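You operate a simulated robot arm through the tools that you are given. There is no shell and no other tool. Be economical: measure what you need, move in short steps, check, and stop when the job is done.

The job below is to be done with a simulated two-armed robot. You get a single attempt, and the scene is never put back.

JOB
Join the two reels in the press block at the tape width on their labels.
Fine: set the width knob, both clamps in, then push the red press knob down.
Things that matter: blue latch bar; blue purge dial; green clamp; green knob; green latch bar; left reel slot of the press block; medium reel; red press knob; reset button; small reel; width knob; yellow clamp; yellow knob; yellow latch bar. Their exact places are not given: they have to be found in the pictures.

It is judged by the outcome, as a careful person would: the job done as asked, and still so three seconds after it is handed in. It fails if anything else is knocked over, pushed out of place, dropped, spilled or broken.

ROBOT AND FRAMES
Two 7-joint arms with two-finger grippers on one trunk, on a base that drives. Base frame: it is fixed to the floor where the robot stands at the start and does not move with it; the origin is under the middle of the robot, x ahead of it, y to its left, z up. Lengths are in m, angles in degrees, forces in N, time in s.
The left shoulder is at the start at [0.06, 0.123, 0.945], the right one opposite. With the tool pointing down near the work surface each hand reaches from about 0.36 to 0.8 m from the robot's upright axis, wherever it stands, measured 20 degrees to its own side. Places, roughly: blue latch bar [0.7, 2.7, 1.4]; blue purge dial [0.5, 2.2, 1]; green clamp [0.6, 0, 0.9]; green knob [0.4, 0.9, 0.9]; green latch bar [0.7, 2.4, 1.4]; left reel slot of the press block [0.8, 0.1, 0.9]; red press knob [0.6, 0, 1]; reset button [0.4, 0.6, 0.9]; small reel [0.75, 1.5, 1.25]; width knob [0.5, -0.1, 0.9]; yellow clamp [0.6, 0.1, 0.9]; yellow knob [0.4, 1.1, 0.9]; yellow latch bar [0.6, -0.3, 0.9]. Payload 1.47 kg a hand.
The tool frame of a hand sits at the grasp point between the pads (the TCP): z along the fingers, y along the line on which they close. The tips reach 0.016 m beyond it. The gripper opens to 0.087 m. The gripper's body begins 0.055 m behind the TCP.
Orientation is that of the tool frame in the base frame, as [roll, pitch, yaw] about the fixed x, y, z axes, in that order (R = Rz(yaw) Ry(pitch) Rx(roll)). With the fingers straight down and closing along the base's y, the tool's x points along the base's -x, its y along +y and its z along -z.

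CONTROLS
- The arms move only by the tool send_rows. It takes "left_series", "right_series" or both (then of equal length, played together; a hand with none holds still); each is one flat list of numbers, 7 for each row, row after row: the shift along the base's x, y, z in units of 30 mm (1.0 is 30 mm), then the turn, a rotation vector about the base's x, y, z in units of 6 degrees (1.0 is 6 degrees), then the gripper command, from -1 (shut) to 1 (fully open), values between in proportion. In form: [tx, ty, tz, ax, ay, az, claw, tx, ty, tz, ax, ay, az, claw, ...]. A call has 1 to 20 rows; each row shifts and turns the commanded pose from where the row before left it. A call with a number of a shift or a turn outside -1 to 1 is refused whole. A row lasts 0.2 s, in which the tool goes at most 0.05 m and 8.6 degrees; a call with a longer step from one row to the next is refused whole, and so is a gripper value outside its range. Where a pose cannot be reached the arm comes as near as it can. A force on the tool above 40 N (or 10 N above the force at the start of the call, whichever is more), or a blocked arm, ends the call early, and 0.2 s more pass. Each finger travels about 0.153 m/s and halts on what it meets, pressing with about 28 N; the grip force reading is that of the motor and also rises with nothing between the fingers. The clock runs only during rows and for 0.2 s after the last one: add rows that do not move to give the fingers time. The reply holds the time, the measured pose of the TCP, the force on the tool along the base axes, the opening and the grip force, in the units named above and with some noise, with the torque about the TCP (base axes, N m) and any sound that the robot's microphone picked up.
- Cameras (640 x 400 px; columns grow to the right, rows downward): "scene" is now at [0.0946, 0.0097, 1.507]; the picture's right is [0.13, -0.99, 0.00], its down [-0.66, -0.08, -0.75] and it looks along [0.74, 0.09, -0.66] (base axes); focal length 261 px, centre (320, 200). "left" rides on the left gripper at [0.073, -0.012, -0.09] in its tool frame; the picture's right is [0.16, 0.99, 0.00], its down [-0.72, 0.12, -0.68] and it looks along [-0.67, 0.11, 0.73] (tool axes); focal length 247 px, centre (320, 200). "right" rides on the right gripper at [0.073, 0.012, -0.09] in its tool frame; the picture's right is [-0.16, 0.99, 0.00], its down [-0.72, -0.12, -0.68] and it looks along [-0.67, -0.11, 0.73] (tool axes); focal length 247 px, centre (320, 200).
- get_image(camera): a new picture of that camera. It takes no simulated time.
- raise_lower(by): slides the trunk up (or, below 0, down) by that many m; the arms and the scene camera ride with it, the base frame stays. It gives what a move gives, with no picture.
- base_move(legs): drives the robot by 1 to 6 legs, each [ahead, left, turn to the left] in m, m and degrees, along the robot's own axes; the way and the turn of a leg run together, so that a leg with both is an arc; at most 1.5 m and 180 degrees a leg. The arms and the cameras ride along, it lands a little off, and it stops where it bumps. It gives what a move gives.
- turn_head(pan, tilt): turns the head with the scene camera to pan (to the left, within 120 degrees either way) and tilt (down, from -29 to 69), counted from straight ahead of the robot. It gives what a move gives.
- measure_at(camera, pixels): for up to 12 pixels [column, row] of the newest picture of that camera ("zoom" is the newest enlarged one), the place [x, y, z] in the base frame of the surface seen there, good to about 0.003 m. It takes no simulated time.
- close_up(camera, box): a new picture of the part [left, top, right, bottom] of that camera's present view, enlarged. It takes no simulated time.
- hand_in(): hands the job in; it is judged then, once.

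Keep the steps short. Do not move on a guess: measure, check each grasp and each placing, and mend mistakes. In all there are 80 turns and 62 pictures (those below and enlarged ones count). Leave the grippers open and the arms clear of the work at the hand-in unless told otherwise, and finish with a single line.

The tools are called after "Request:" as a command line: name --argument value ..., lists and objects as JSON in quotes. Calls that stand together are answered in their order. send_rows: Moves the arms, as the interface text tells. Its arguments: {"type":"object","properties":{"left_series":{"type":"array"},"right_series":{"type":"array"}},"required":[]} The other tools are called the same way: raise_lower (by) slides the trunk up or down; base_move (legs) drives the base; turn_head (pan, tilt) turns the head that bears the scene camera; get_image (camera) takes a picture; measure_at (camera, pixels) gives the place of the surface under pixels of a picture; close_up (camera, box) takes an enlarged picture of a part of a camera's view; hand_in () hands the job in.

At the start:

```text
time: 0.0
left_ee_pos: [0.4361, 0.1623, 1.2469]
left_tcp_rot: [-180.0, 0.0, -180.0]
left_wrist_force: [0.0, -0.3, 0.8]
left_ft_torque: [0.02, -0.02, -0.02]
left_width: 0.087
left_finger_force: 0.0
right_ee_pos: [0.374, -0.121, 1.253]
right_tcp_rot: [180.0, 0.0, 179.9]
right_wrist_force: [0.1, 0.1, 0.1]
right_ft_torque: [-0.01, 0.0, -0.01]
right_width: 0.0871
right_finger_force: 0.1
trunk travel left (down, up): [-0.1, 0.13]
robot x, y, heading: [0.0023, -0.0042, 0.1]
head pan, tilt: [7.3, 41.6]
```

scene: 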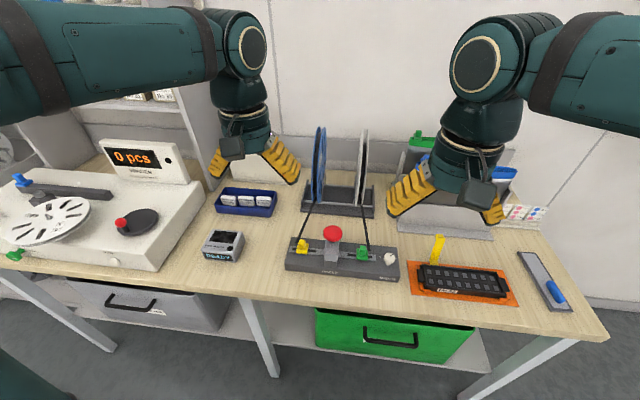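
right: 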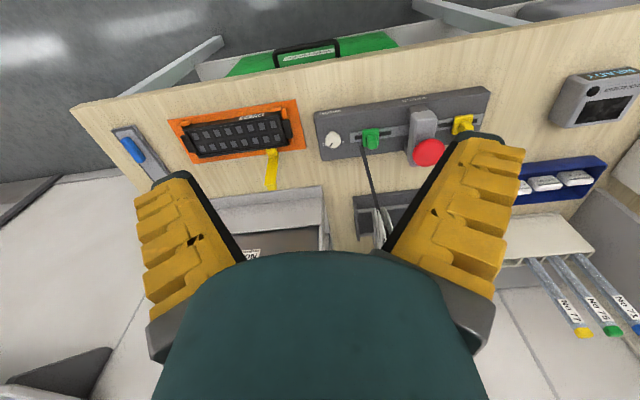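
left: 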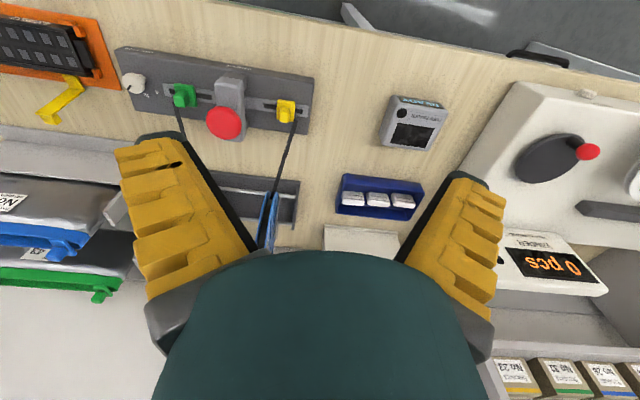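

The press block is near (340,260), with the two reels standing behind it. I'll enlarge both.

Request:
close_up --camera "scene" --box '[270, 210, 420, 300]'

Request:
close_up --camera "scene" --box '[280, 115, 400, 220]'

Request:
close_up --camera "right" --box '[300, 80, 500, 205]'

```text
4.27 times, centred on (345, 255) of scene
```

zoom: 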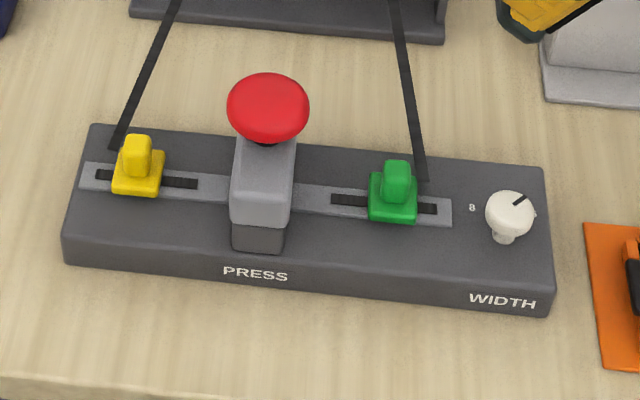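

```text
3.81 times, centred on (340, 168) of scene
```

zoom: 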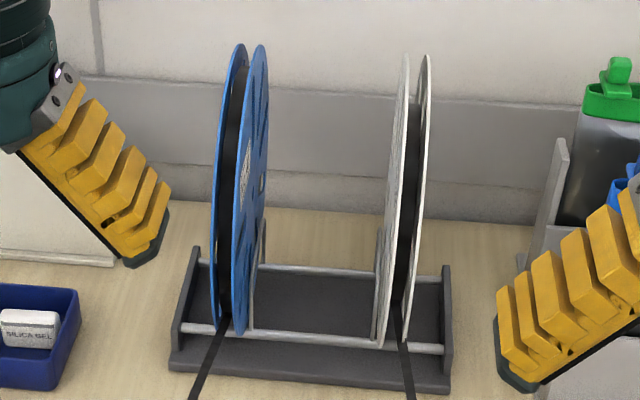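

```text
3.20 times, centred on (400, 142) of right
```

zoom: 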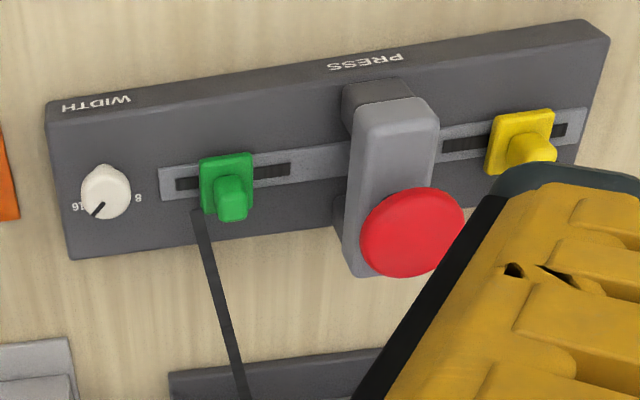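

The blue reel's inner face has a label at about (325,158), and the knob scale shows 8 and 16. I'll zoom closer on both.

Request:
close_up --camera "scene" --box '[312, 145, 344, 165]'

Request:
close_up --camera "right" --box '[316, 125, 356, 150]'

Request:
measure_at --camera "scene" --pixels '[[390, 260], [363, 251], [302, 245], [333, 233], [321, 200], [360, 200], [333, 255], [325, 158], [320, 130], [361, 130], [382, 268], [295, 260]]'

```text
16.00 times, centred on (328, 155) of scene
```

zoom: 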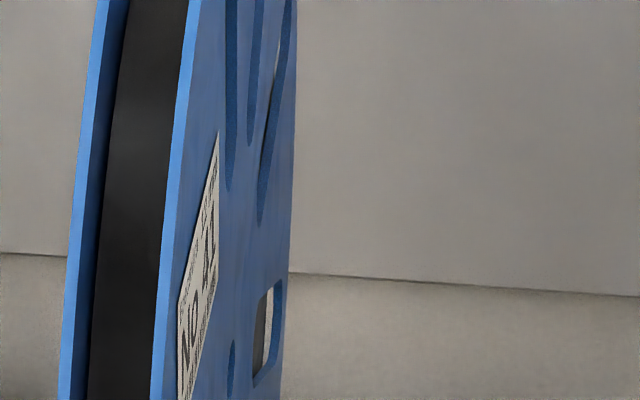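

```text
16.00 times, centred on (336, 138) of right
```

zoom: 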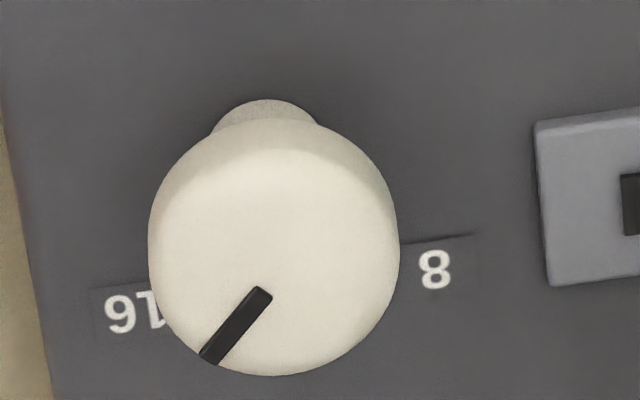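

```text
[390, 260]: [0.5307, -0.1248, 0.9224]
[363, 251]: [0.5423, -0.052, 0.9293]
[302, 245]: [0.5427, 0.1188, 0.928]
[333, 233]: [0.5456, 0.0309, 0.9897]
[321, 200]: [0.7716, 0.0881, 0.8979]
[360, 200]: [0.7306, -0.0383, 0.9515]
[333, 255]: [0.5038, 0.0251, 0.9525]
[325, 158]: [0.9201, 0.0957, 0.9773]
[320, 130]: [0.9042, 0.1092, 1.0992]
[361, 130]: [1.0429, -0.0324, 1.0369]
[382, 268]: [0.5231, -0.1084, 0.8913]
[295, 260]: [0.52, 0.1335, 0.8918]
```

The label is too oblique to read from here. I'll drive 0.3 m to the right, with both arms staying high, and look again.

Request:
base_move --legs '[[0, -0.3, 0]]'

Request:
turn_head --pan 25 --tilt 35

Request:
get_image --camera "scene"

```text
time: 3.2
left_ee_pos: [0.4346, -0.1376, 1.2484]
left_tcp_rot: [-180.0, 0.0, 179.9]
left_wrist_force: [0.3, -0.2, 0.3]
left_ft_torque: [0.04, 0.0, -0.02]
left_width: 0.0872
left_finger_force: 0.1
right_ee_pos: [0.3727, -0.4219, 1.2532]
right_tcp_rot: [-179.9, 0.0, 179.8]
right_wrist_force: [-0.9, 0.7, -0.4]
right_ft_torque: [-0.02, -0.01, -0.02]
right_width: 0.0868
right_finger_force: 0.1
trunk travel left (down, up): [-0.1, 0.13]
robot x, y, heading: [0.0027, -0.3019, -0.1]
head pan, tilt: [7.3, 41.6]
```

```text
time: 4.0
left_ee_pos: [0.4361, -0.1365, 1.2469]
left_tcp_rot: [-180.0, 0.1, 179.9]
left_wrist_force: [0.5, -0.5, 0.3]
left_ft_torque: [0.04, -0.03, 0.0]
left_width: 0.0866
left_finger_force: 0.0
right_ee_pos: [0.3736, -0.4214, 1.2535]
right_tcp_rot: [-180.0, 0.0, 179.9]
right_wrist_force: [0.1, -0.3, 0.2]
right_ft_torque: [0.04, -0.01, 0.02]
right_width: 0.0872
right_finger_force: 0.0
trunk travel left (down, up): [-0.1, 0.13]
robot x, y, heading: [0.0021, -0.3013, -0.1]
head pan, tilt: [25.0, 35.0]
```

```text
53 pictures are left
```

scene: 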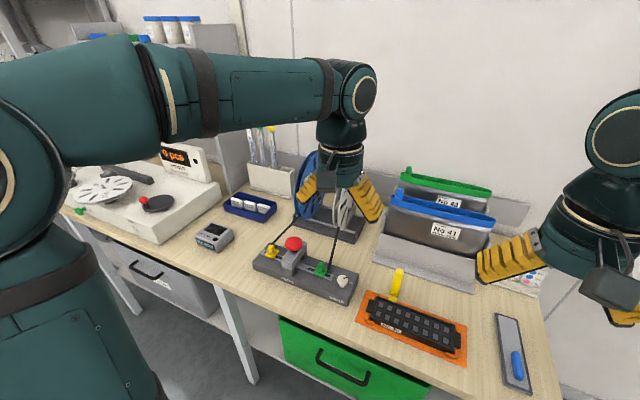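

The left hand blocks the reels, so I'll swing it about 0.27 m to the left, still high.

Request:
send_rows --left_series '[-0.4, 1, 0, 0, 0, 0, 1, -0.4, 1, 0, 0, 0, 0, 1, -0.4, 1, 0, 0, 0, 0, 1, 0, 1, 0, 0, 0, 0, 1, 0, 1, 0, 0, 0, 0, 1, 0, 1, 0, 0, 0, 0, 1, 0, 1, 0, 0, 0, 0, 1, 0, 1, 0, 0, 0, 0, 1, 0, 1, 0, 0, 0, 0, 1]'

Request:
get_image --camera "scene"

```text
time: 6.0
left_ee_pos: [0.3998, 0.134, 1.2476]
left_tcp_rot: [-179.9, 0.0, 179.9]
left_wrist_force: [-0.1, -0.3, -0.1]
left_ft_torque: [0.0, -0.01, 0.0]
left_width: 0.0868
left_finger_force: 0.0
right_ee_pos: [0.375, -0.4221, 1.2533]
right_tcp_rot: [-180.0, -0.1, 179.9]
right_wrist_force: [1.0, 0.5, 0.3]
right_ft_torque: [0.05, -0.02, -0.03]
right_width: 0.0871
right_finger_force: 0.1
trunk travel left (down, up): [-0.1, 0.13]
robot x, y, heading: [-0.0041, -0.2978, -0.6]
head pan, tilt: [25.0, 35.0]
```

```text
52 pictures are left
```

scene: 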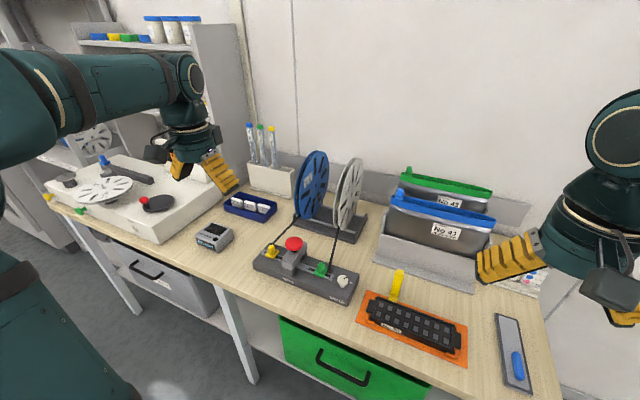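

Request:
close_up --camera "scene" --box '[294, 165, 334, 190]'

Request:
close_up --camera "scene" --box '[320, 265, 360, 290]'

Request:
close_up --camera "scene" --box '[280, 145, 376, 205]'

```text
16.00 times, centred on (314, 178) of scene
```

zoom: 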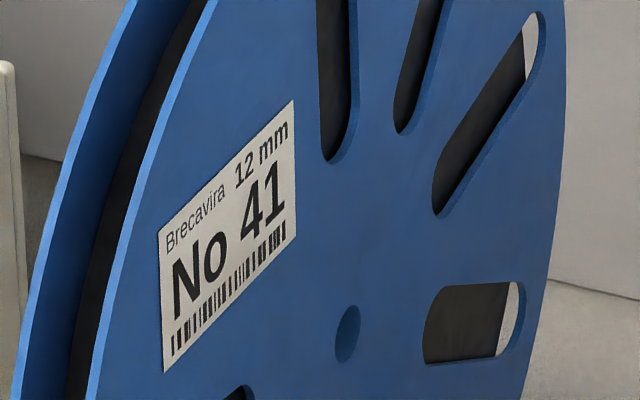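

```text
16.00 times, centred on (340, 278) of scene
```

zoom: 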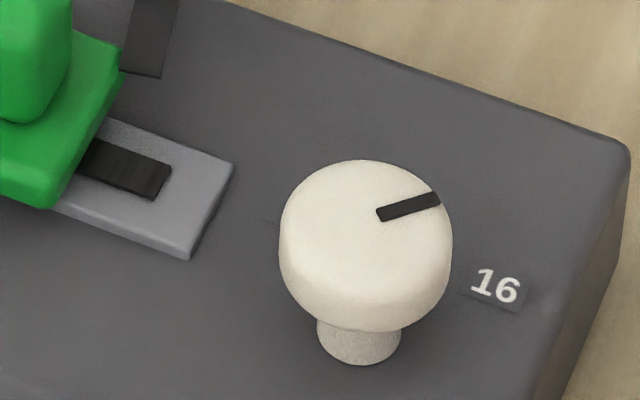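

```text
6.67 times, centred on (328, 175) of scene
```

zoom: 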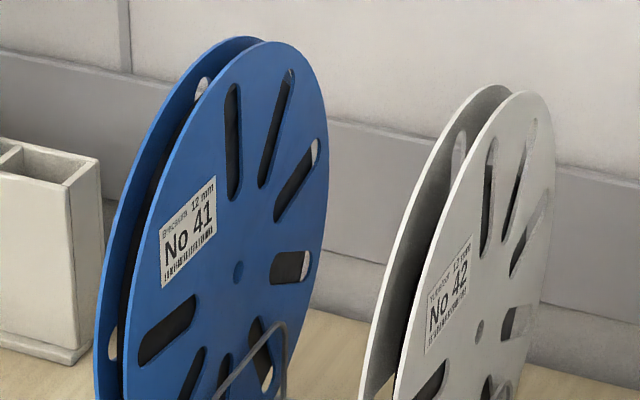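

Both labels (No 41 and No 42) appear to read 12 mm. I'll confirm No 42 with one more zoom. The 12 mark must be hidden behind the knob. Then I'll drive back so both hands have good reach.

Request:
close_up --camera "scene" --box '[336, 178, 360, 203]'

Request:
base_move --legs '[[0, 0.28, 0.5]]'

Request:
turn_head --pan -8 --tilt 50

Request:
get_image --camera "scene"

```text
16.00 times, centred on (348, 190) of scene
```

zoom: 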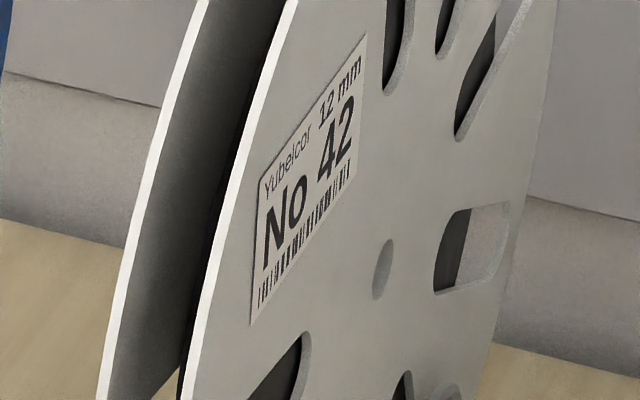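

```text
time: 9.0
left_ee_pos: [0.3983, 0.4071, 1.2469]
left_tcp_rot: [179.9, 0.0, 180.0]
left_wrist_force: [-0.1, -0.4, 0.4]
left_ft_torque: [-0.04, -0.01, -0.02]
left_width: 0.0871
left_finger_force: 0.1
right_ee_pos: [0.3747, -0.1477, 1.2538]
right_tcp_rot: [-180.0, -0.1, -180.0]
right_wrist_force: [-0.1, 0.5, 0.2]
right_ft_torque: [-0.05, -0.02, 0.01]
right_width: 0.0869
right_finger_force: 0.0
trunk travel left (down, up): [-0.1, 0.13]
robot x, y, heading: [0.0033, -0.028, 0.1]
head pan, tilt: [25.0, 35.0]
```

```text
time: 10.0
left_ee_pos: [0.3984, 0.4079, 1.2475]
left_tcp_rot: [-179.9, 0.0, -180.0]
left_wrist_force: [0.1, 0.1, 0.2]
left_ft_torque: [0.0, -0.02, -0.02]
left_width: 0.0869
left_finger_force: 0.1
right_ee_pos: [0.3739, -0.1484, 1.2531]
right_tcp_rot: [-180.0, 0.0, 179.9]
right_wrist_force: [-0.2, -0.1, -0.3]
right_ft_torque: [0.0, 0.01, 0.02]
right_width: 0.0868
right_finger_force: 0.0
trunk travel left (down, up): [-0.1, 0.13]
robot x, y, heading: [-0.0001, -0.0245, -0.0]
head pan, tilt: [-8.0, 50.0]
```

```text
47 pictures are left
```

scene: 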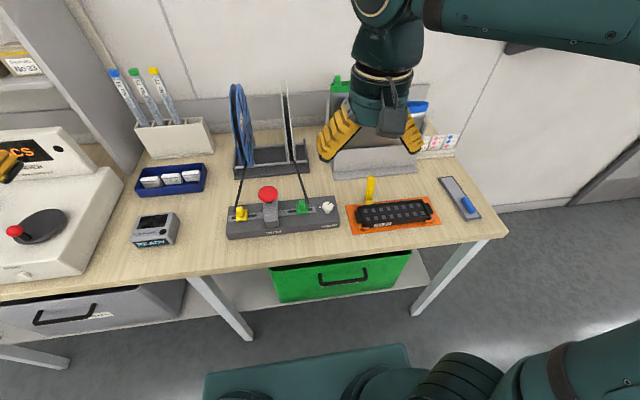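

Request:
close_up --camera "scene" --box '[288, 190, 352, 230]'

Request:
measure_at --camera "zoom" --pixels '[[395, 175], [348, 195], [440, 190], [395, 145], [395, 200], [170, 140], [150, 165], [150, 195], [120, 180], [195, 180], [345, 232], [460, 225]]'

```text
10.00 times, centred on (320, 210) of scene
```

zoom: 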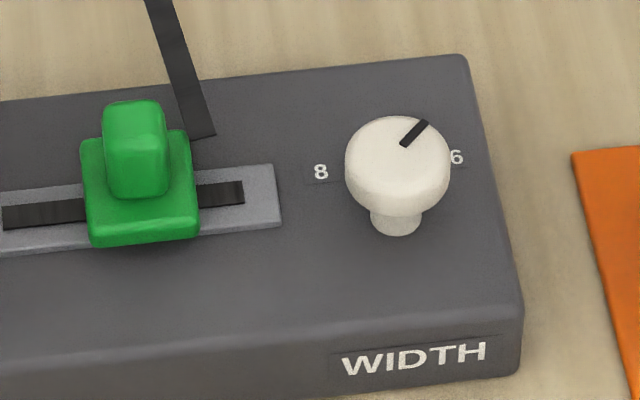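

```text
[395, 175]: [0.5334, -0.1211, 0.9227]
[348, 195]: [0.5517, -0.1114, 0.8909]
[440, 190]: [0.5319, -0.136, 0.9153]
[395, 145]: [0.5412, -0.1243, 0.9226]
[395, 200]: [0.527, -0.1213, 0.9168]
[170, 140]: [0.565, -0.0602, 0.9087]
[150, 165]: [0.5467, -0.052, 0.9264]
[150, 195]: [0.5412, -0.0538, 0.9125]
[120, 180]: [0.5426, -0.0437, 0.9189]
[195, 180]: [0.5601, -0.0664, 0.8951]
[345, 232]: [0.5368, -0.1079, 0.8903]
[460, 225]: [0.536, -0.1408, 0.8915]
```

Both labels say 12 mm. The block top is at z 0.891 and the knob is centred near (0.541, -0.123), with its top at 0.923. To see the hidden 12 mark, I'll move the right hand so its camera is almost straight over the knob.

Request:
send_rows --right_series '[1, 0.1, -0.5, 0, 0, 0, 1, 1, 0.1, -0.5, 0, 0, 0, 1, 1, 0.1, -0.5, 0, 0, 0, 1, 1, 0.1, -0.5, 0, 0, 0, 1, 1, 0, -0.5, 0, 0, 0, 1, 1, 0, -0.5, 0, 0, 0, 1, 0.6, 0, -0.5, 0, 0, 0, 1, 0, 0, -0.5, 0, 0, 0, 1]'

Request:
get_image --camera "right"

```text
time: 11.8
left_ee_pos: [0.3982, 0.407, 1.2471]
left_tcp_rot: [180.0, -0.1, 180.0]
left_wrist_force: [0.6, 0.2, -0.5]
left_ft_torque: [-0.01, -0.03, 0.02]
left_width: 0.0869
left_finger_force: 0.0
right_ee_pos: [0.5705, -0.1358, 1.1332]
right_tcp_rot: [180.0, 0.1, -180.0]
right_wrist_force: [0.7, -0.2, -1.0]
right_ft_torque: [0.0, 0.02, 0.01]
right_width: 0.087
right_finger_force: 0.0
trunk travel left (down, up): [-0.1, 0.13]
robot x, y, heading: [0.0007, -0.0283, -0.0]
head pan, tilt: [-8.0, 50.0]
```

```text
45 pictures are left
```

right: 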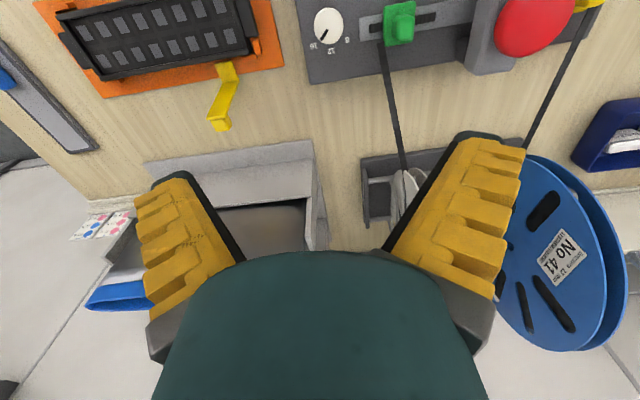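

Request:
close_up --camera "right" --box '[300, 0, 364, 56]'

Request:
measure_at --camera "right" --pixels '[[326, 24], [330, 50], [347, 40], [313, 46], [400, 8], [399, 25], [316, 26], [340, 22]]'

```text
7.14 times, centred on (332, 28) of right
```

zoom: 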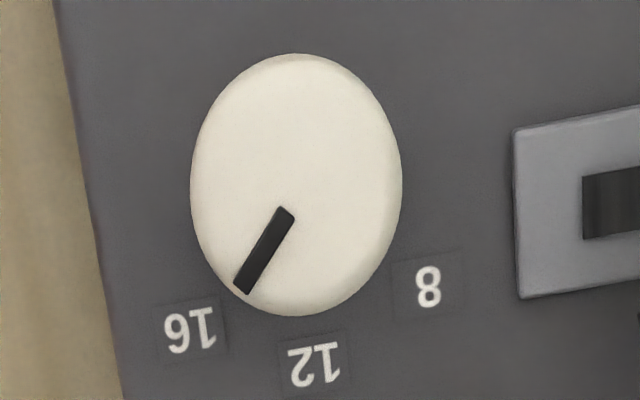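

```text
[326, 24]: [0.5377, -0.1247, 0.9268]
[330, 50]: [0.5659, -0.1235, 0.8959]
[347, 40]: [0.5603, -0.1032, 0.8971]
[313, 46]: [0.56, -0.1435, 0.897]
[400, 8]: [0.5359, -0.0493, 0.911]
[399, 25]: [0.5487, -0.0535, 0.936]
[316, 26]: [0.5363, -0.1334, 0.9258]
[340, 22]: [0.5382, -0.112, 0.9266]
```

The 12 mark is at (0.566, -0.1235), straight ahead (+x) of the knob centre. I'll measure the pointer direction and the knob's edges.

Request:
measure_at --camera "zoom" --pixels '[[286, 213], [242, 290], [200, 185], [394, 185], [297, 62], [297, 308], [315, 365], [428, 287], [190, 330]]'

```text
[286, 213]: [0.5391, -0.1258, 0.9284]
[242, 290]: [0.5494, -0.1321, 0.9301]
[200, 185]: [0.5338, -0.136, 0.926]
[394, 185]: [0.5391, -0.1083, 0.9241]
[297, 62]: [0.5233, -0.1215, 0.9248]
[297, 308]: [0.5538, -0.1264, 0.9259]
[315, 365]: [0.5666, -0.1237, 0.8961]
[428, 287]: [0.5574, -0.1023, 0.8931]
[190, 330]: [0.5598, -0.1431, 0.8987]
```

The knob centre is (0.538, -0.1235), its diameter about 0.031, and the pointer sits roughly 33° clockwise of 12. I'll bring the right hand over the knob, part-opened, down to z≈0.965.

Request:
send_rows --right_series '[-0.54, 0.2, -0.8, 0, 0, 0, 0.3, -0.54, 0.21, -0.8, 0, 0, 0, 0.3, 0, 0, -0.8, 0, 0, 0, 0.3, 0, 0, -0.8, 0, 0, 0, 0.3, 0, 0, -0.8, 0, 0, 0, 0.3, 0, 0, -0.8, 0, 0, 0, 0.3, 0, 0, -0.8, 0, 0, 0, 0.3, 0, 0, 0, 0, 0, 0, 0.3]'

Request:
get_image --camera "right"

```text
time: 13.6
left_ee_pos: [0.3986, 0.4068, 1.2481]
left_tcp_rot: [179.9, -0.1, -180.0]
left_wrist_force: [0.2, -0.2, 0.6]
left_ft_torque: [0.02, 0.02, -0.01]
left_width: 0.0869
left_finger_force: 0.0
right_ee_pos: [0.5402, -0.123, 0.9647]
right_tcp_rot: [-180.0, -0.1, -180.0]
right_wrist_force: [0.2, 0.7, 1.3]
right_ft_torque: [-0.01, 0.0, -0.02]
right_width: 0.0614
right_finger_force: 3.6
trunk travel left (down, up): [-0.1, 0.13]
robot x, y, heading: [-0.002, -0.0271, 0.1]
head pan, tilt: [-8.0, 50.0]
```

```text
43 pictures are left
```

right: 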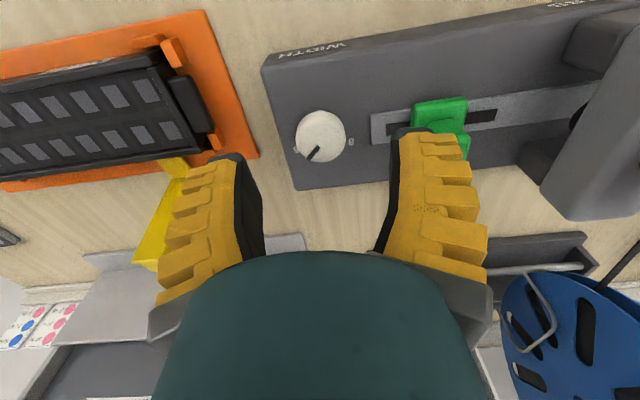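

The hand is centred over the knob with room either side. I'll lower to z≈0.917 and close on it.

Request:
send_rows --right_series '[-0.03, 0, -0.5, 0, 0, 0, 0.3, -0.03, 0, -0.5, 0, 0, 0, 0.3, 0, 0, -0.58, 0, 0, 0, 0.3, 0, 0, 0, 0, 0, 0, -0.1, 0, 0, 0, 0, 0, 0, -0.5, 0, 0, 0, 0, 0, 0, -0.5, 0, 0, 0, 0, 0, 0, -0.5]'

Request:
get_image --camera "right"

```text
time: 15.2
left_ee_pos: [0.3976, 0.4067, 1.2486]
left_tcp_rot: [180.0, 0.0, -180.0]
left_wrist_force: [-0.3, 0.5, 0.2]
left_ft_torque: [-0.04, 0.0, 0.0]
left_width: 0.0871
left_finger_force: 0.2
right_ee_pos: [0.5367, -0.1234, 0.9186]
right_tcp_rot: [179.9, -0.2, -180.0]
right_wrist_force: [0.2, 1.0, -0.2]
right_ft_torque: [-0.02, 0.02, 0.01]
right_width: 0.0287
right_finger_force: 5.0
trunk travel left (down, up): [-0.1, 0.13]
robot x, y, heading: [0.0014, -0.0254, -0.0]
head pan, tilt: [-8.0, 50.0]
```

```text
42 pictures are left
```

right: 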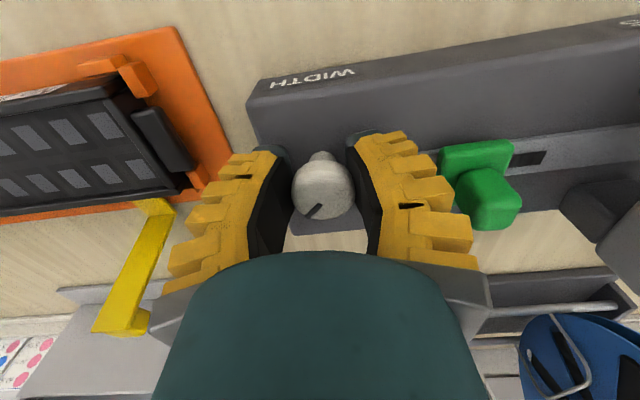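

Gripped at 0.0287 m. I'll turn it counter-clockwise (seen from above) by 33°.

Request:
send_rows --right_series '[0, 0, 0, 0, 0, 0, -1, 0, 0, 0, 0, 0, 0.9, -1, 0, 0, 0, 0, 0, 0.9, -1, 0, 0, 0, 0, 0, 0.9, -1, 0, 0, 0, 0, 0, 0.9, -1, 0, 0, 0, 0, 0, 0.9, -1, 0, 0, 0, 0, 0, 1, -1, 0, 0, 0, 0, 0, 0, -1]'

Request:
close_up --camera "right" --box '[240, 120, 400, 220]'

Request:
close_up --camera "scene" --box '[288, 190, 352, 230]'

```text
time: 17.0
left_ee_pos: [0.3974, 0.4076, 1.2473]
left_tcp_rot: [180.0, -0.1, -179.9]
left_wrist_force: [-0.6, 0.1, 0.0]
left_ft_torque: [0.02, -0.01, -0.03]
left_width: 0.087
left_finger_force: 0.1
right_ee_pos: [0.5388, -0.124, 0.9188]
right_tcp_rot: [179.9, 0.0, -146.9]
right_wrist_force: [1.4, 1.4, -6.1]
right_ft_torque: [0.06, -0.09, 0.03]
right_width: 0.0246
right_finger_force: 30.6
trunk travel left (down, up): [-0.1, 0.13]
robot x, y, heading: [-0.0002, -0.0275, -0.0]
head pan, tilt: [-8.0, 50.0]
```

```text
4.00 times, centred on (320, 170) of right
```

zoom: 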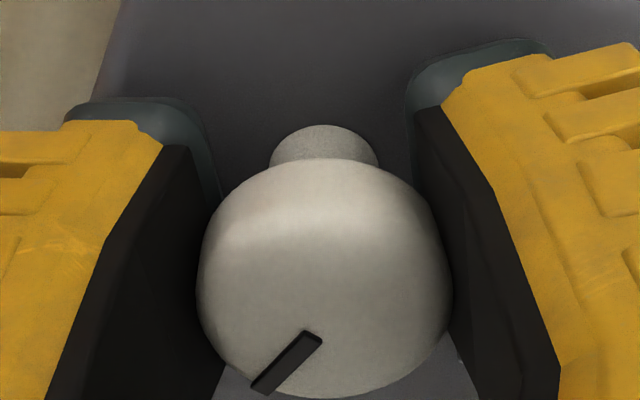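

```text
10.00 times, centred on (320, 210) of scene
```

zoom: 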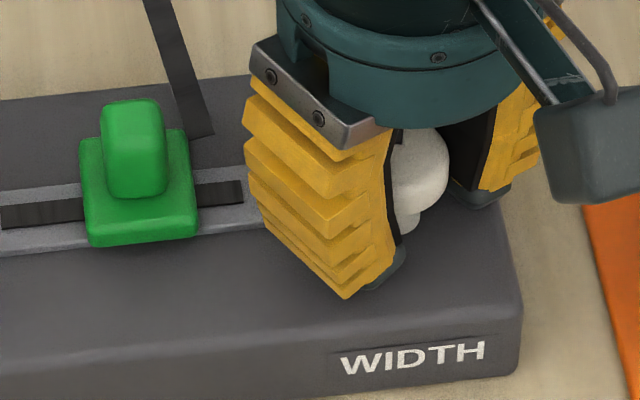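

The knob turned along with the hand. I'll release, rise back to the viewing place, and read it.

Request:
send_rows --right_series '[0, 0, 0, 0, 0, 0, 0.1, 0, 0, 0, 0, 0, 0, 0.3, 0, 0, 0.5, 0, 0, 0, 0.3, 0, 0, 0.9, 0, 0, 0, 0.3, 0, 0, 1, 0, 0, -0.9, 0.3, 0.2, -0.1, 1, 0, 0, -0.9, 0.3, 0.3, -0.1, 1, 0, 0, -0.9, 0.3, 0.3, -0.1, 1, 0, 0, -0.9, 0.3, 0.3, -0.1, 1, 0, 0, -0.9, 0.3, 0, 0, 0.8, 0, 0, -1, 0.3, 0, 0, 0, 0, 0, 0, 0.3]'

Request:
close_up --camera "right" --box '[300, 0, 364, 56]'

```text
time: 19.4
left_ee_pos: [0.3978, 0.4073, 1.2484]
left_tcp_rot: [180.0, 0.1, -180.0]
left_wrist_force: [0.3, -0.1, 0.5]
left_ft_torque: [0.01, 0.03, 0.03]
left_width: 0.0871
left_finger_force: 0.0
right_ee_pos: [0.5711, -0.1362, 1.1347]
right_tcp_rot: [179.9, -0.1, 179.9]
right_wrist_force: [0.3, -0.2, -0.1]
right_ft_torque: [0.0, -0.02, 0.02]
right_width: 0.0615
right_finger_force: 3.2
trunk travel left (down, up): [-0.1, 0.13]
robot x, y, heading: [-0.0019, -0.0303, -0.1]
head pan, tilt: [-8.0, 50.0]
```

```text
7.14 times, centred on (332, 28) of right
```

zoom: 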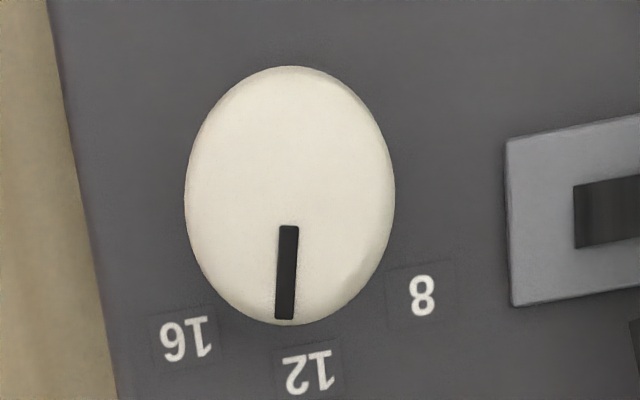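

Request:
measure_at --camera "zoom" --pixels '[[288, 232], [285, 312], [194, 200], [387, 195], [290, 75], [290, 318], [308, 372], [420, 295], [187, 340]]'

```text
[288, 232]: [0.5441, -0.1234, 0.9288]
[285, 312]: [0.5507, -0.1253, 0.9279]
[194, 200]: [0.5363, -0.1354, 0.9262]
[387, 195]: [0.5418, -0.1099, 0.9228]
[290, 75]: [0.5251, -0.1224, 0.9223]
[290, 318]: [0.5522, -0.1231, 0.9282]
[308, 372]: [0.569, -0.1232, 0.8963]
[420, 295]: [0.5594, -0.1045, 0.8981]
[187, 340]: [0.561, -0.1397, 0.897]
```

Working out the image geometry, the pointer was at about -43° (on 16) and is now about -10.6° from 12. I'll regrip and turn the remaining 10.6°.

Request:
send_rows --right_series '[-0.55, 0.2, -0.9, 0, 0, 0, 0.3, -0.52, 0.21, -0.9, 0, 0, 0, 0.3, 0, 0, -0.9, 0, 0, 0, 0.3, 0, 0, -0.9, 0, 0, 0, 0.3, 0, 0, -0.9, 0, 0, 0, 0.3, 0, 0, -0.9, 0, 0, 0, 0.3, 0, 0, -0.9, 0, 0, 0, 0.3, 0, 0, -0.9, 0, 0, 0, 0.3, 0, 0, 0, 0, 0, 0, 0.0, 0, 0, 0, 0, 0, 0, -0.4, 0, 0, 0, 0, 0, 0, -1, 0, 0, 0, 0, 0, 0, -1, 0, 0, 0, 0, 0, 0.9, -1, 0, 0, 0, 0, 0, 0.87, -1, 0, 0, 0, 0, 0, 0, -1]'

Request:
send_rows --right_series '[0, 0, 0, 0, 0, 0, 0.1, 0, 0, 0, 0, 0, 0, 0.3, 0, 0, 0.5, 0, 0, 0, 0.3, 0, 0, 0.9, 0, 0, 0, 0.3, 0, 0, 1, 0, 0, -0.9, 0.3, 0.2, -0.1, 1, 0, 0, -0.87, 0.3, 0.3, -0.1, 1, 0, 0, 0, 0.3, 0.3, -0.1, 1, 0, 0, 0, 0.3, 0.3, -0.1, 1, 0, 0, 0, 0.3, 0, 0, 0.8, 0, 0, 0, 0.3, 0, 0, 0, 0, 0, 0, 0.3]'

Request:
close_up --camera "right" --box '[300, 0, 364, 56]'

```text
time: 22.6
left_ee_pos: [0.3986, 0.4064, 1.2473]
left_tcp_rot: [-180.0, 0.1, 180.0]
left_wrist_force: [-0.7, 1.3, 0.3]
left_ft_torque: [0.02, -0.02, 0.0]
left_width: 0.0867
left_finger_force: 0.0
right_ee_pos: [0.5384, -0.1239, 0.9181]
right_tcp_rot: [180.0, -0.1, -169.3]
right_wrist_force: [-0.8, 3.4, -4.7]
right_ft_torque: [-0.03, -0.13, 0.03]
right_width: 0.0249
right_finger_force: 30.1
trunk travel left (down, up): [-0.1, 0.13]
robot x, y, heading: [0.0005, -0.0255, -0.0]
head pan, tilt: [-8.0, 50.0]
```

```text
time: 25.0
left_ee_pos: [0.3999, 0.4073, 1.2476]
left_tcp_rot: [180.0, 0.0, -180.0]
left_wrist_force: [-0.6, -0.1, -0.8]
left_ft_torque: [0.03, 0.0, 0.0]
left_width: 0.0869
left_finger_force: 0.0
right_ee_pos: [0.5689, -0.1332, 1.1344]
right_tcp_rot: [180.0, 0.0, 180.0]
right_wrist_force: [0.3, -0.7, 0.0]
right_ft_torque: [0.02, 0.04, 0.01]
right_width: 0.0615
right_finger_force: 4.2
trunk travel left (down, up): [-0.1, 0.13]
robot x, y, heading: [0.0031, -0.0264, 0.1]
head pan, tilt: [-8.0, 50.0]
```

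```text
7.14 times, centred on (332, 28) of right
```

zoom: 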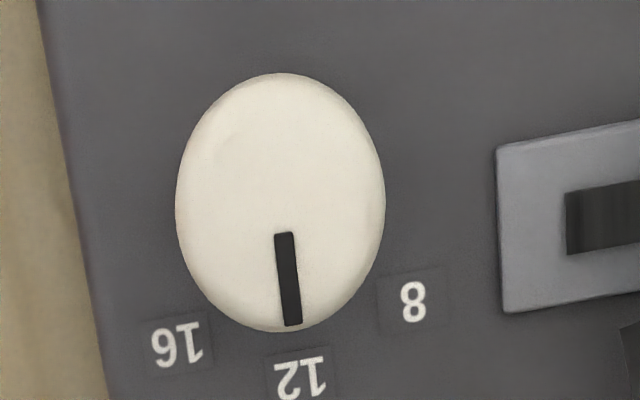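

The pointer is now on 12. Next come the clamps, so I'll look closely at the green clamp and its slot.

Request:
close_up --camera "right" --box '[340, 0, 500, 100]'

Request:
close_up --camera "scene" --box '[218, 175, 346, 255]'

```text
4.00 times, centred on (420, 50) of right
```

zoom: 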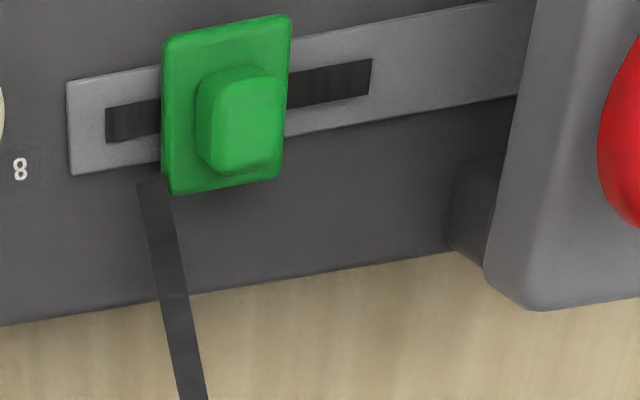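

```text
5.00 times, centred on (282, 215) of scene
```

zoom: 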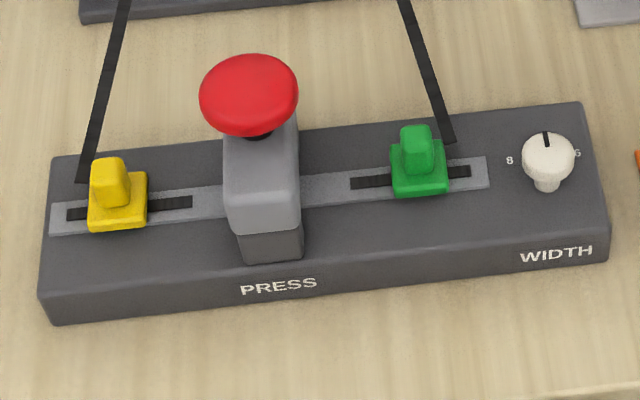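

Request:
measure_at --camera "zoom" --pixels '[[417, 135], [415, 160], [415, 185], [398, 188], [445, 182], [352, 183], [470, 172], [110, 170], [115, 205], [118, 223], [68, 213], [192, 202]]'

Request:
measure_at --camera "right" --pixels '[[394, 31], [405, 31], [408, 31], [400, 22], [400, 38], [383, 30], [385, 45], [410, 8], [367, 30], [431, 18]]'

```text
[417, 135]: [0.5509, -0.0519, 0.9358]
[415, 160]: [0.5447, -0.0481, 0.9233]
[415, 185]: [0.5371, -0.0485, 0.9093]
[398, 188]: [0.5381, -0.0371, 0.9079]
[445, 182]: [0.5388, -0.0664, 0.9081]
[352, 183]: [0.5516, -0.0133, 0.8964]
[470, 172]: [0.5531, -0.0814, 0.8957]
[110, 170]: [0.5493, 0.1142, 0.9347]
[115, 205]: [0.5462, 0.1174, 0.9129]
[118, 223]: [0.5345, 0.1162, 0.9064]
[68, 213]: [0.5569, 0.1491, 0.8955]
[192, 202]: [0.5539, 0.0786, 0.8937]
```

```text
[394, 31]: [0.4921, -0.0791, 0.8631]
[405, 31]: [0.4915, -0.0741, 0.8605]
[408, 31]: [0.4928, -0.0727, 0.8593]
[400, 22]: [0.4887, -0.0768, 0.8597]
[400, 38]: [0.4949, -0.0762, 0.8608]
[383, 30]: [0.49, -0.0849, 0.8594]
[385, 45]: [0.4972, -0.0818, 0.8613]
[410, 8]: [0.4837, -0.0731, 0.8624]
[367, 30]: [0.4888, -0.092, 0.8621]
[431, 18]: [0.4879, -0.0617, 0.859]
```

Green clamp: tab at (0.547, -0.051), z 0.909–0.936, slot y -0.081 to -0.013. Yellow clamp: tab at (0.547, 0.115), slot y 0.149 to 0.079. I'll push each inwards with closed fingers, hand turned 90° so it stays clear of the red knob. First I'll turn the right hand and bring it above the spot outside the green tab.

Request:
send_rows --right_series '[-0.05, 0.1, -0.2, 0, 0, 1, -1, -0.05, 0.1, -0.2, 0, 0, 1, -1, -0.05, 0.1, -0.2, 0, 0, 1, -1, -0.05, 0.1, -0.2, 0, 0, 1, -1, -0.05, 0.1, -0.2, 0, 0, 1, -1, -0.05, 0.1, -0.2, 0, 0, 1, -1, -0.05, 0.1, -0.2, 0, 0, 1, -1, -0.05, 0.1, -0.2, 0, 0, 1, -1, -0.05, 0.1, -0.2, 0, 0, 1, -1, -0.05, 0.1, -0.2, 0, 0, 1, -1, -0.05, 0.1, -0.2, 0, 0, 1, -1, -0.05, 0.1, -0.2, 0, 0, 1, -1, -0.05, 0.1, -0.2, 0, 0, 1, -1, -0.05, 0.1, -0.2, 0, 0, 1, -1, -0.03, 0.2, -0.2, 0, 0, 1, -1, 0, 0, 0, 0, 0, 0, -1]'

Request:
get_image --camera "right"

Request:
get_image --camera "scene"

```text
time: 28.4
left_ee_pos: [0.399, 0.4062, 1.2481]
left_tcp_rot: [180.0, 0.0, 180.0]
left_wrist_force: [-1.3, 0.4, -0.6]
left_ft_torque: [0.0, 0.07, 0.0]
left_width: 0.0868
left_finger_force: 0.0
right_ee_pos: [0.5494, -0.0872, 1.0435]
right_tcp_rot: [-179.9, 0.0, -89.9]
right_wrist_force: [0.2, -0.1, 0.1]
right_ft_torque: [-0.01, 0.0, -0.02]
right_width: 0.0
right_finger_force: 28.5
trunk travel left (down, up): [-0.1, 0.13]
robot x, y, heading: [-0.0012, -0.0256, -0.2]
head pan, tilt: [-8.0, 50.0]
```

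```text
35 pictures are left
```

right: 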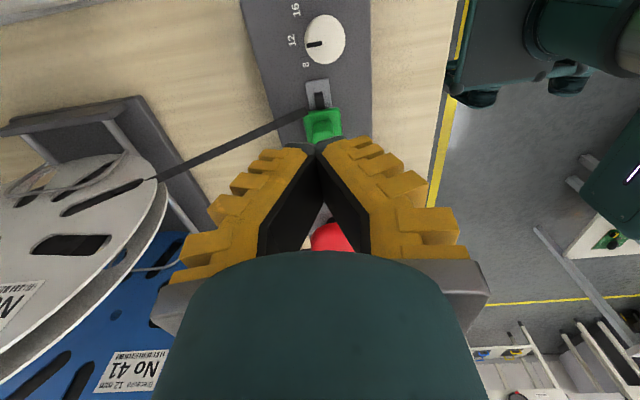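

```text
34 pictures are left
```

scene: 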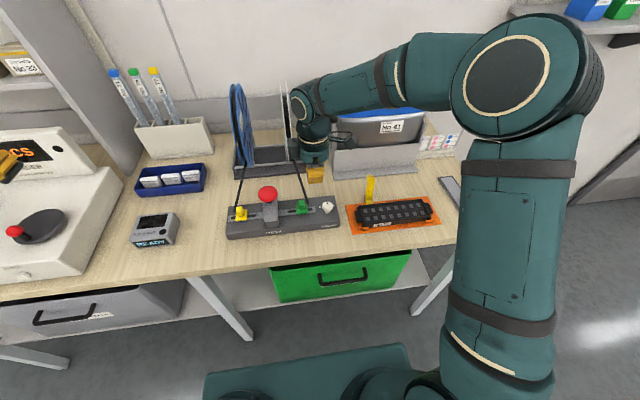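

The knob is still on 12 and the closed fingers are above the gap between knob and green clamp. I'll shift 5 mm inwards and go down to z≈0.93.

Request:
send_rows --right_series '[-0.05, 0.17, -0.8, 0, 0, 0, -1, -0.03, 0, -0.8, 0, 0, 0, -1, 0, 0, -0.8, 0, 0, 0, -1, 0, 0, -0.8, 0, 0, 0, -1, 0, 0, -0.55, 0, 0, 0, -1, 0, 0, 0, 0, 0, 0, -1]'

Request:
get_image --camera "right"

Request:
close_up --camera "scene" --box '[218, 155, 346, 255]'

```text
time: 29.8
left_ee_pos: [0.3983, 0.407, 1.2486]
left_tcp_rot: [-180.0, 0.1, 179.9]
left_wrist_force: [-0.1, 0.1, -1.1]
left_ft_torque: [-0.01, -0.02, 0.0]
left_width: 0.0867
left_finger_force: 0.0
right_ee_pos: [0.5461, -0.0835, 0.9313]
right_tcp_rot: [179.9, 0.0, -90.0]
right_wrist_force: [-0.6, 0.2, 0.3]
right_ft_torque: [-0.01, 0.01, 0.03]
right_width: 0.0001
right_finger_force: 28.0
trunk travel left (down, up): [-0.1, 0.13]
robot x, y, heading: [0.0004, -0.026, 0.1]
head pan, tilt: [-8.0, 50.0]
```

```text
33 pictures are left
```

right: 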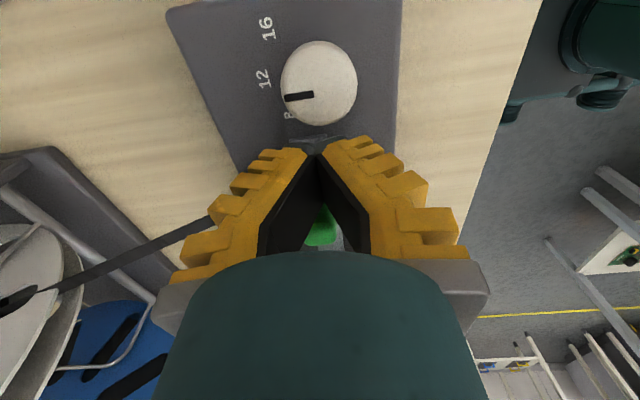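

```text
4.00 times, centred on (282, 205) of scene
```

zoom: 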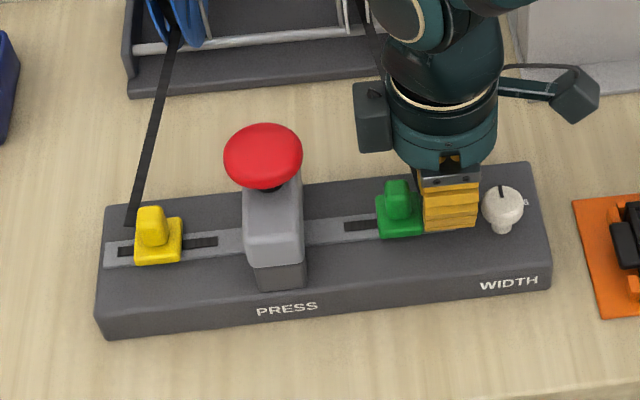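

The fingers sit between the knob and the green tab. I'll push inwards (+y) in small rows.

Request:
send_rows --right_series '[0, 0.2, 0, 0, 0, 0, -1, 0, 0.2, 0, 0, 0, 0, -1, 0, 0.2, 0, 0, 0, 0, -1, 0, 0.2, 0, 0, 0, 0, -1]'

Request:
close_up --camera "scene" --box '[218, 155, 346, 255]'

```text
time: 30.8
left_ee_pos: [0.3984, 0.407, 1.2476]
left_tcp_rot: [-180.0, 0.0, -179.9]
left_wrist_force: [0.0, 0.3, 0.1]
left_ft_torque: [0.01, -0.03, 0.0]
left_width: 0.087
left_finger_force: 0.1
right_ee_pos: [0.5473, -0.0583, 0.9324]
right_tcp_rot: [-180.0, 0.0, -90.1]
right_wrist_force: [-0.2, -1.0, -0.9]
right_ft_torque: [0.03, 0.0, 0.0]
right_width: 0.0
right_finger_force: 28.3
trunk travel left (down, up): [-0.1, 0.13]
robot x, y, heading: [-0.0003, -0.0217, 0.1]
head pan, tilt: [-8.0, 50.0]
```

```text
4.00 times, centred on (282, 205) of scene
```

zoom: 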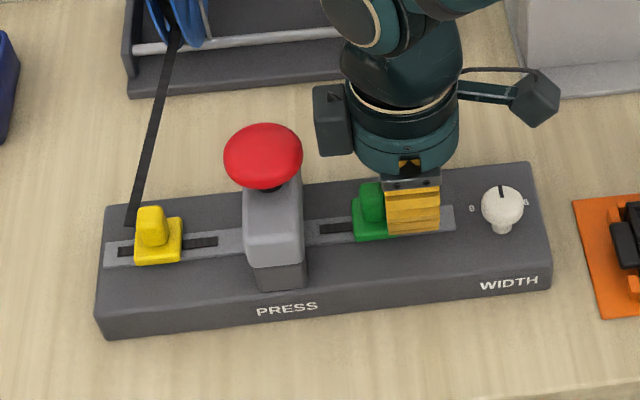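

The clamp slid freely, and the dark strip moves with it, so it's the tape end. I'll keep pushing until it meets its stop.

Request:
send_rows --right_series '[0, 0.2, 0, 0, 0, 0, -1, 0, 0.2, 0, 0, 0, 0, -1, 0, 0.1, 0, 0, 0, 0, -1]'

Request:
close_up --camera "scene" --box '[218, 155, 346, 255]'

```text
time: 31.6
left_ee_pos: [0.3989, 0.4061, 1.2457]
left_tcp_rot: [-180.0, 0.0, 180.0]
left_wrist_force: [1.9, 0.2, -0.1]
left_ft_torque: [0.05, -0.01, 0.0]
left_width: 0.087
left_finger_force: 0.1
right_ee_pos: [0.5477, -0.044, 0.9325]
right_tcp_rot: [180.0, -0.1, -90.0]
right_wrist_force: [0.5, -0.3, -0.2]
right_ft_torque: [0.02, 0.04, 0.01]
right_width: 0.0002
right_finger_force: 27.5
trunk travel left (down, up): [-0.1, 0.13]
robot x, y, heading: [-0.0016, -0.0266, -0.1]
head pan, tilt: [-8.0, 50.0]
```

```text
4.00 times, centred on (282, 205) of scene
```

zoom: 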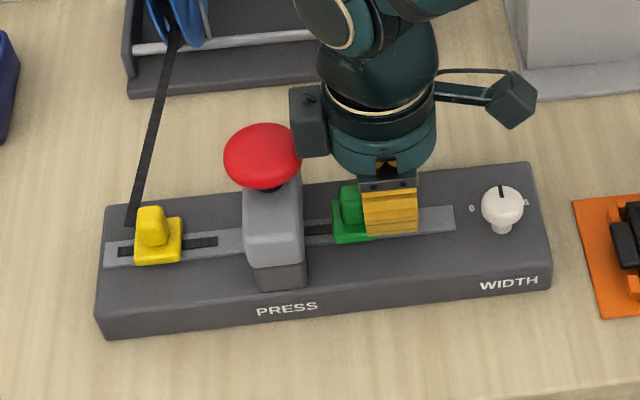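

Before going further, a grey box on the hand looks close to the red knob. I'll measure both.

Request:
measure_at --camera "zoom" --pixels '[[310, 105], [300, 130], [318, 150], [290, 155], [262, 150], [348, 195], [350, 235], [335, 235], [303, 245], [320, 228]]'

```text
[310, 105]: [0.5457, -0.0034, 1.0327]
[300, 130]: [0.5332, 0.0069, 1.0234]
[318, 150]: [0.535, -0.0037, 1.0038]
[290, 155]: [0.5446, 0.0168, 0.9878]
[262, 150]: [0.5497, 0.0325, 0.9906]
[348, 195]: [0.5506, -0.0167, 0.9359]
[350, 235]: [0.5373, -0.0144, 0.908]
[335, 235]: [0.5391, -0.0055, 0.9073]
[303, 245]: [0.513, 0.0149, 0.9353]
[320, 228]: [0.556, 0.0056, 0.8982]
```

The box's underside (z≈1.00) is just above the red knob's top (0.991). I'll rise 6 mm for clearance and push a little further.

Request:
send_rows --right_series '[0, 0, 0.2, 0, 0, 0, -1, 0, 0.15, 0, 0, 0, 0, -1, 0, 0.15, 0, 0, 0, 0, -1, 0, 0.15, 0, 0, 0, 0, -1]'

Request:
close_up --camera "scene" --box '[218, 155, 346, 255]'

```text
time: 32.6
left_ee_pos: [0.3985, 0.4066, 1.2476]
left_tcp_rot: [179.9, -0.1, 180.0]
left_wrist_force: [-0.1, -0.5, -0.2]
left_ft_torque: [-0.04, -0.02, -0.02]
left_width: 0.0871
left_finger_force: 0.0
right_ee_pos: [0.5481, -0.0299, 0.9376]
right_tcp_rot: [179.9, -0.1, -89.9]
right_wrist_force: [-0.2, -2.0, 0.4]
right_ft_torque: [0.01, 0.03, -0.02]
right_width: 0.0
right_finger_force: 27.9
trunk travel left (down, up): [-0.1, 0.13]
robot x, y, heading: [0.0005, -0.0268, 0.2]
head pan, tilt: [-8.0, 50.0]
```

```text
4.00 times, centred on (282, 205) of scene
```

zoom: 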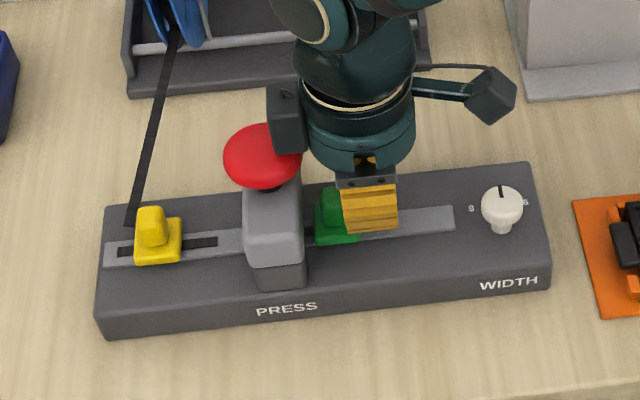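

It's still sliding freely and the clamp edge is near the press tower. I'll go a few mm more and watch the force.

Request:
send_rows --right_series '[0, 0.1, 0, 0, 0, 0, -1, 0, 0.1, 0, 0, 0, 0, -1]'

Request:
close_up --camera "scene" --box '[250, 185, 314, 225]'

```text
time: 33.2
left_ee_pos: [0.3984, 0.4037, 1.2486]
left_tcp_rot: [179.9, 0.0, -179.9]
left_wrist_force: [0.3, -0.9, 0.5]
left_ft_torque: [-0.01, 0.02, 0.03]
left_width: 0.0871
left_finger_force: 0.1
right_ee_pos: [0.548, -0.0285, 0.9365]
right_tcp_rot: [179.9, -0.1, -90.2]
right_wrist_force: [-0.7, -21.5, 3.0]
right_ft_torque: [-0.02, 0.0, -0.2]
right_width: 0.0
right_finger_force: 27.4
trunk travel left (down, up): [-0.1, 0.13]
robot x, y, heading: [-0.0017, -0.0273, -0.1]
head pan, tilt: [-8.0, 50.0]
```

```text
10.00 times, centred on (282, 205) of scene
```

zoom: 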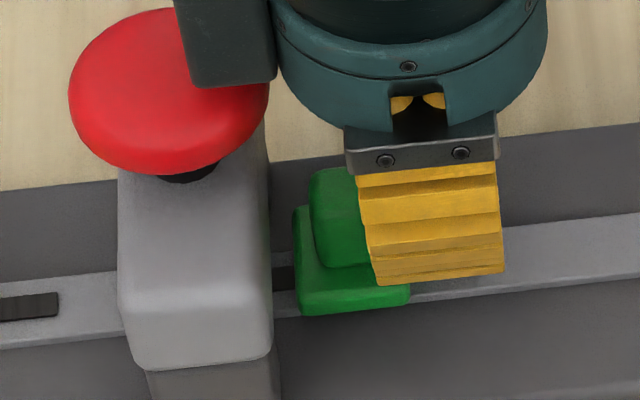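

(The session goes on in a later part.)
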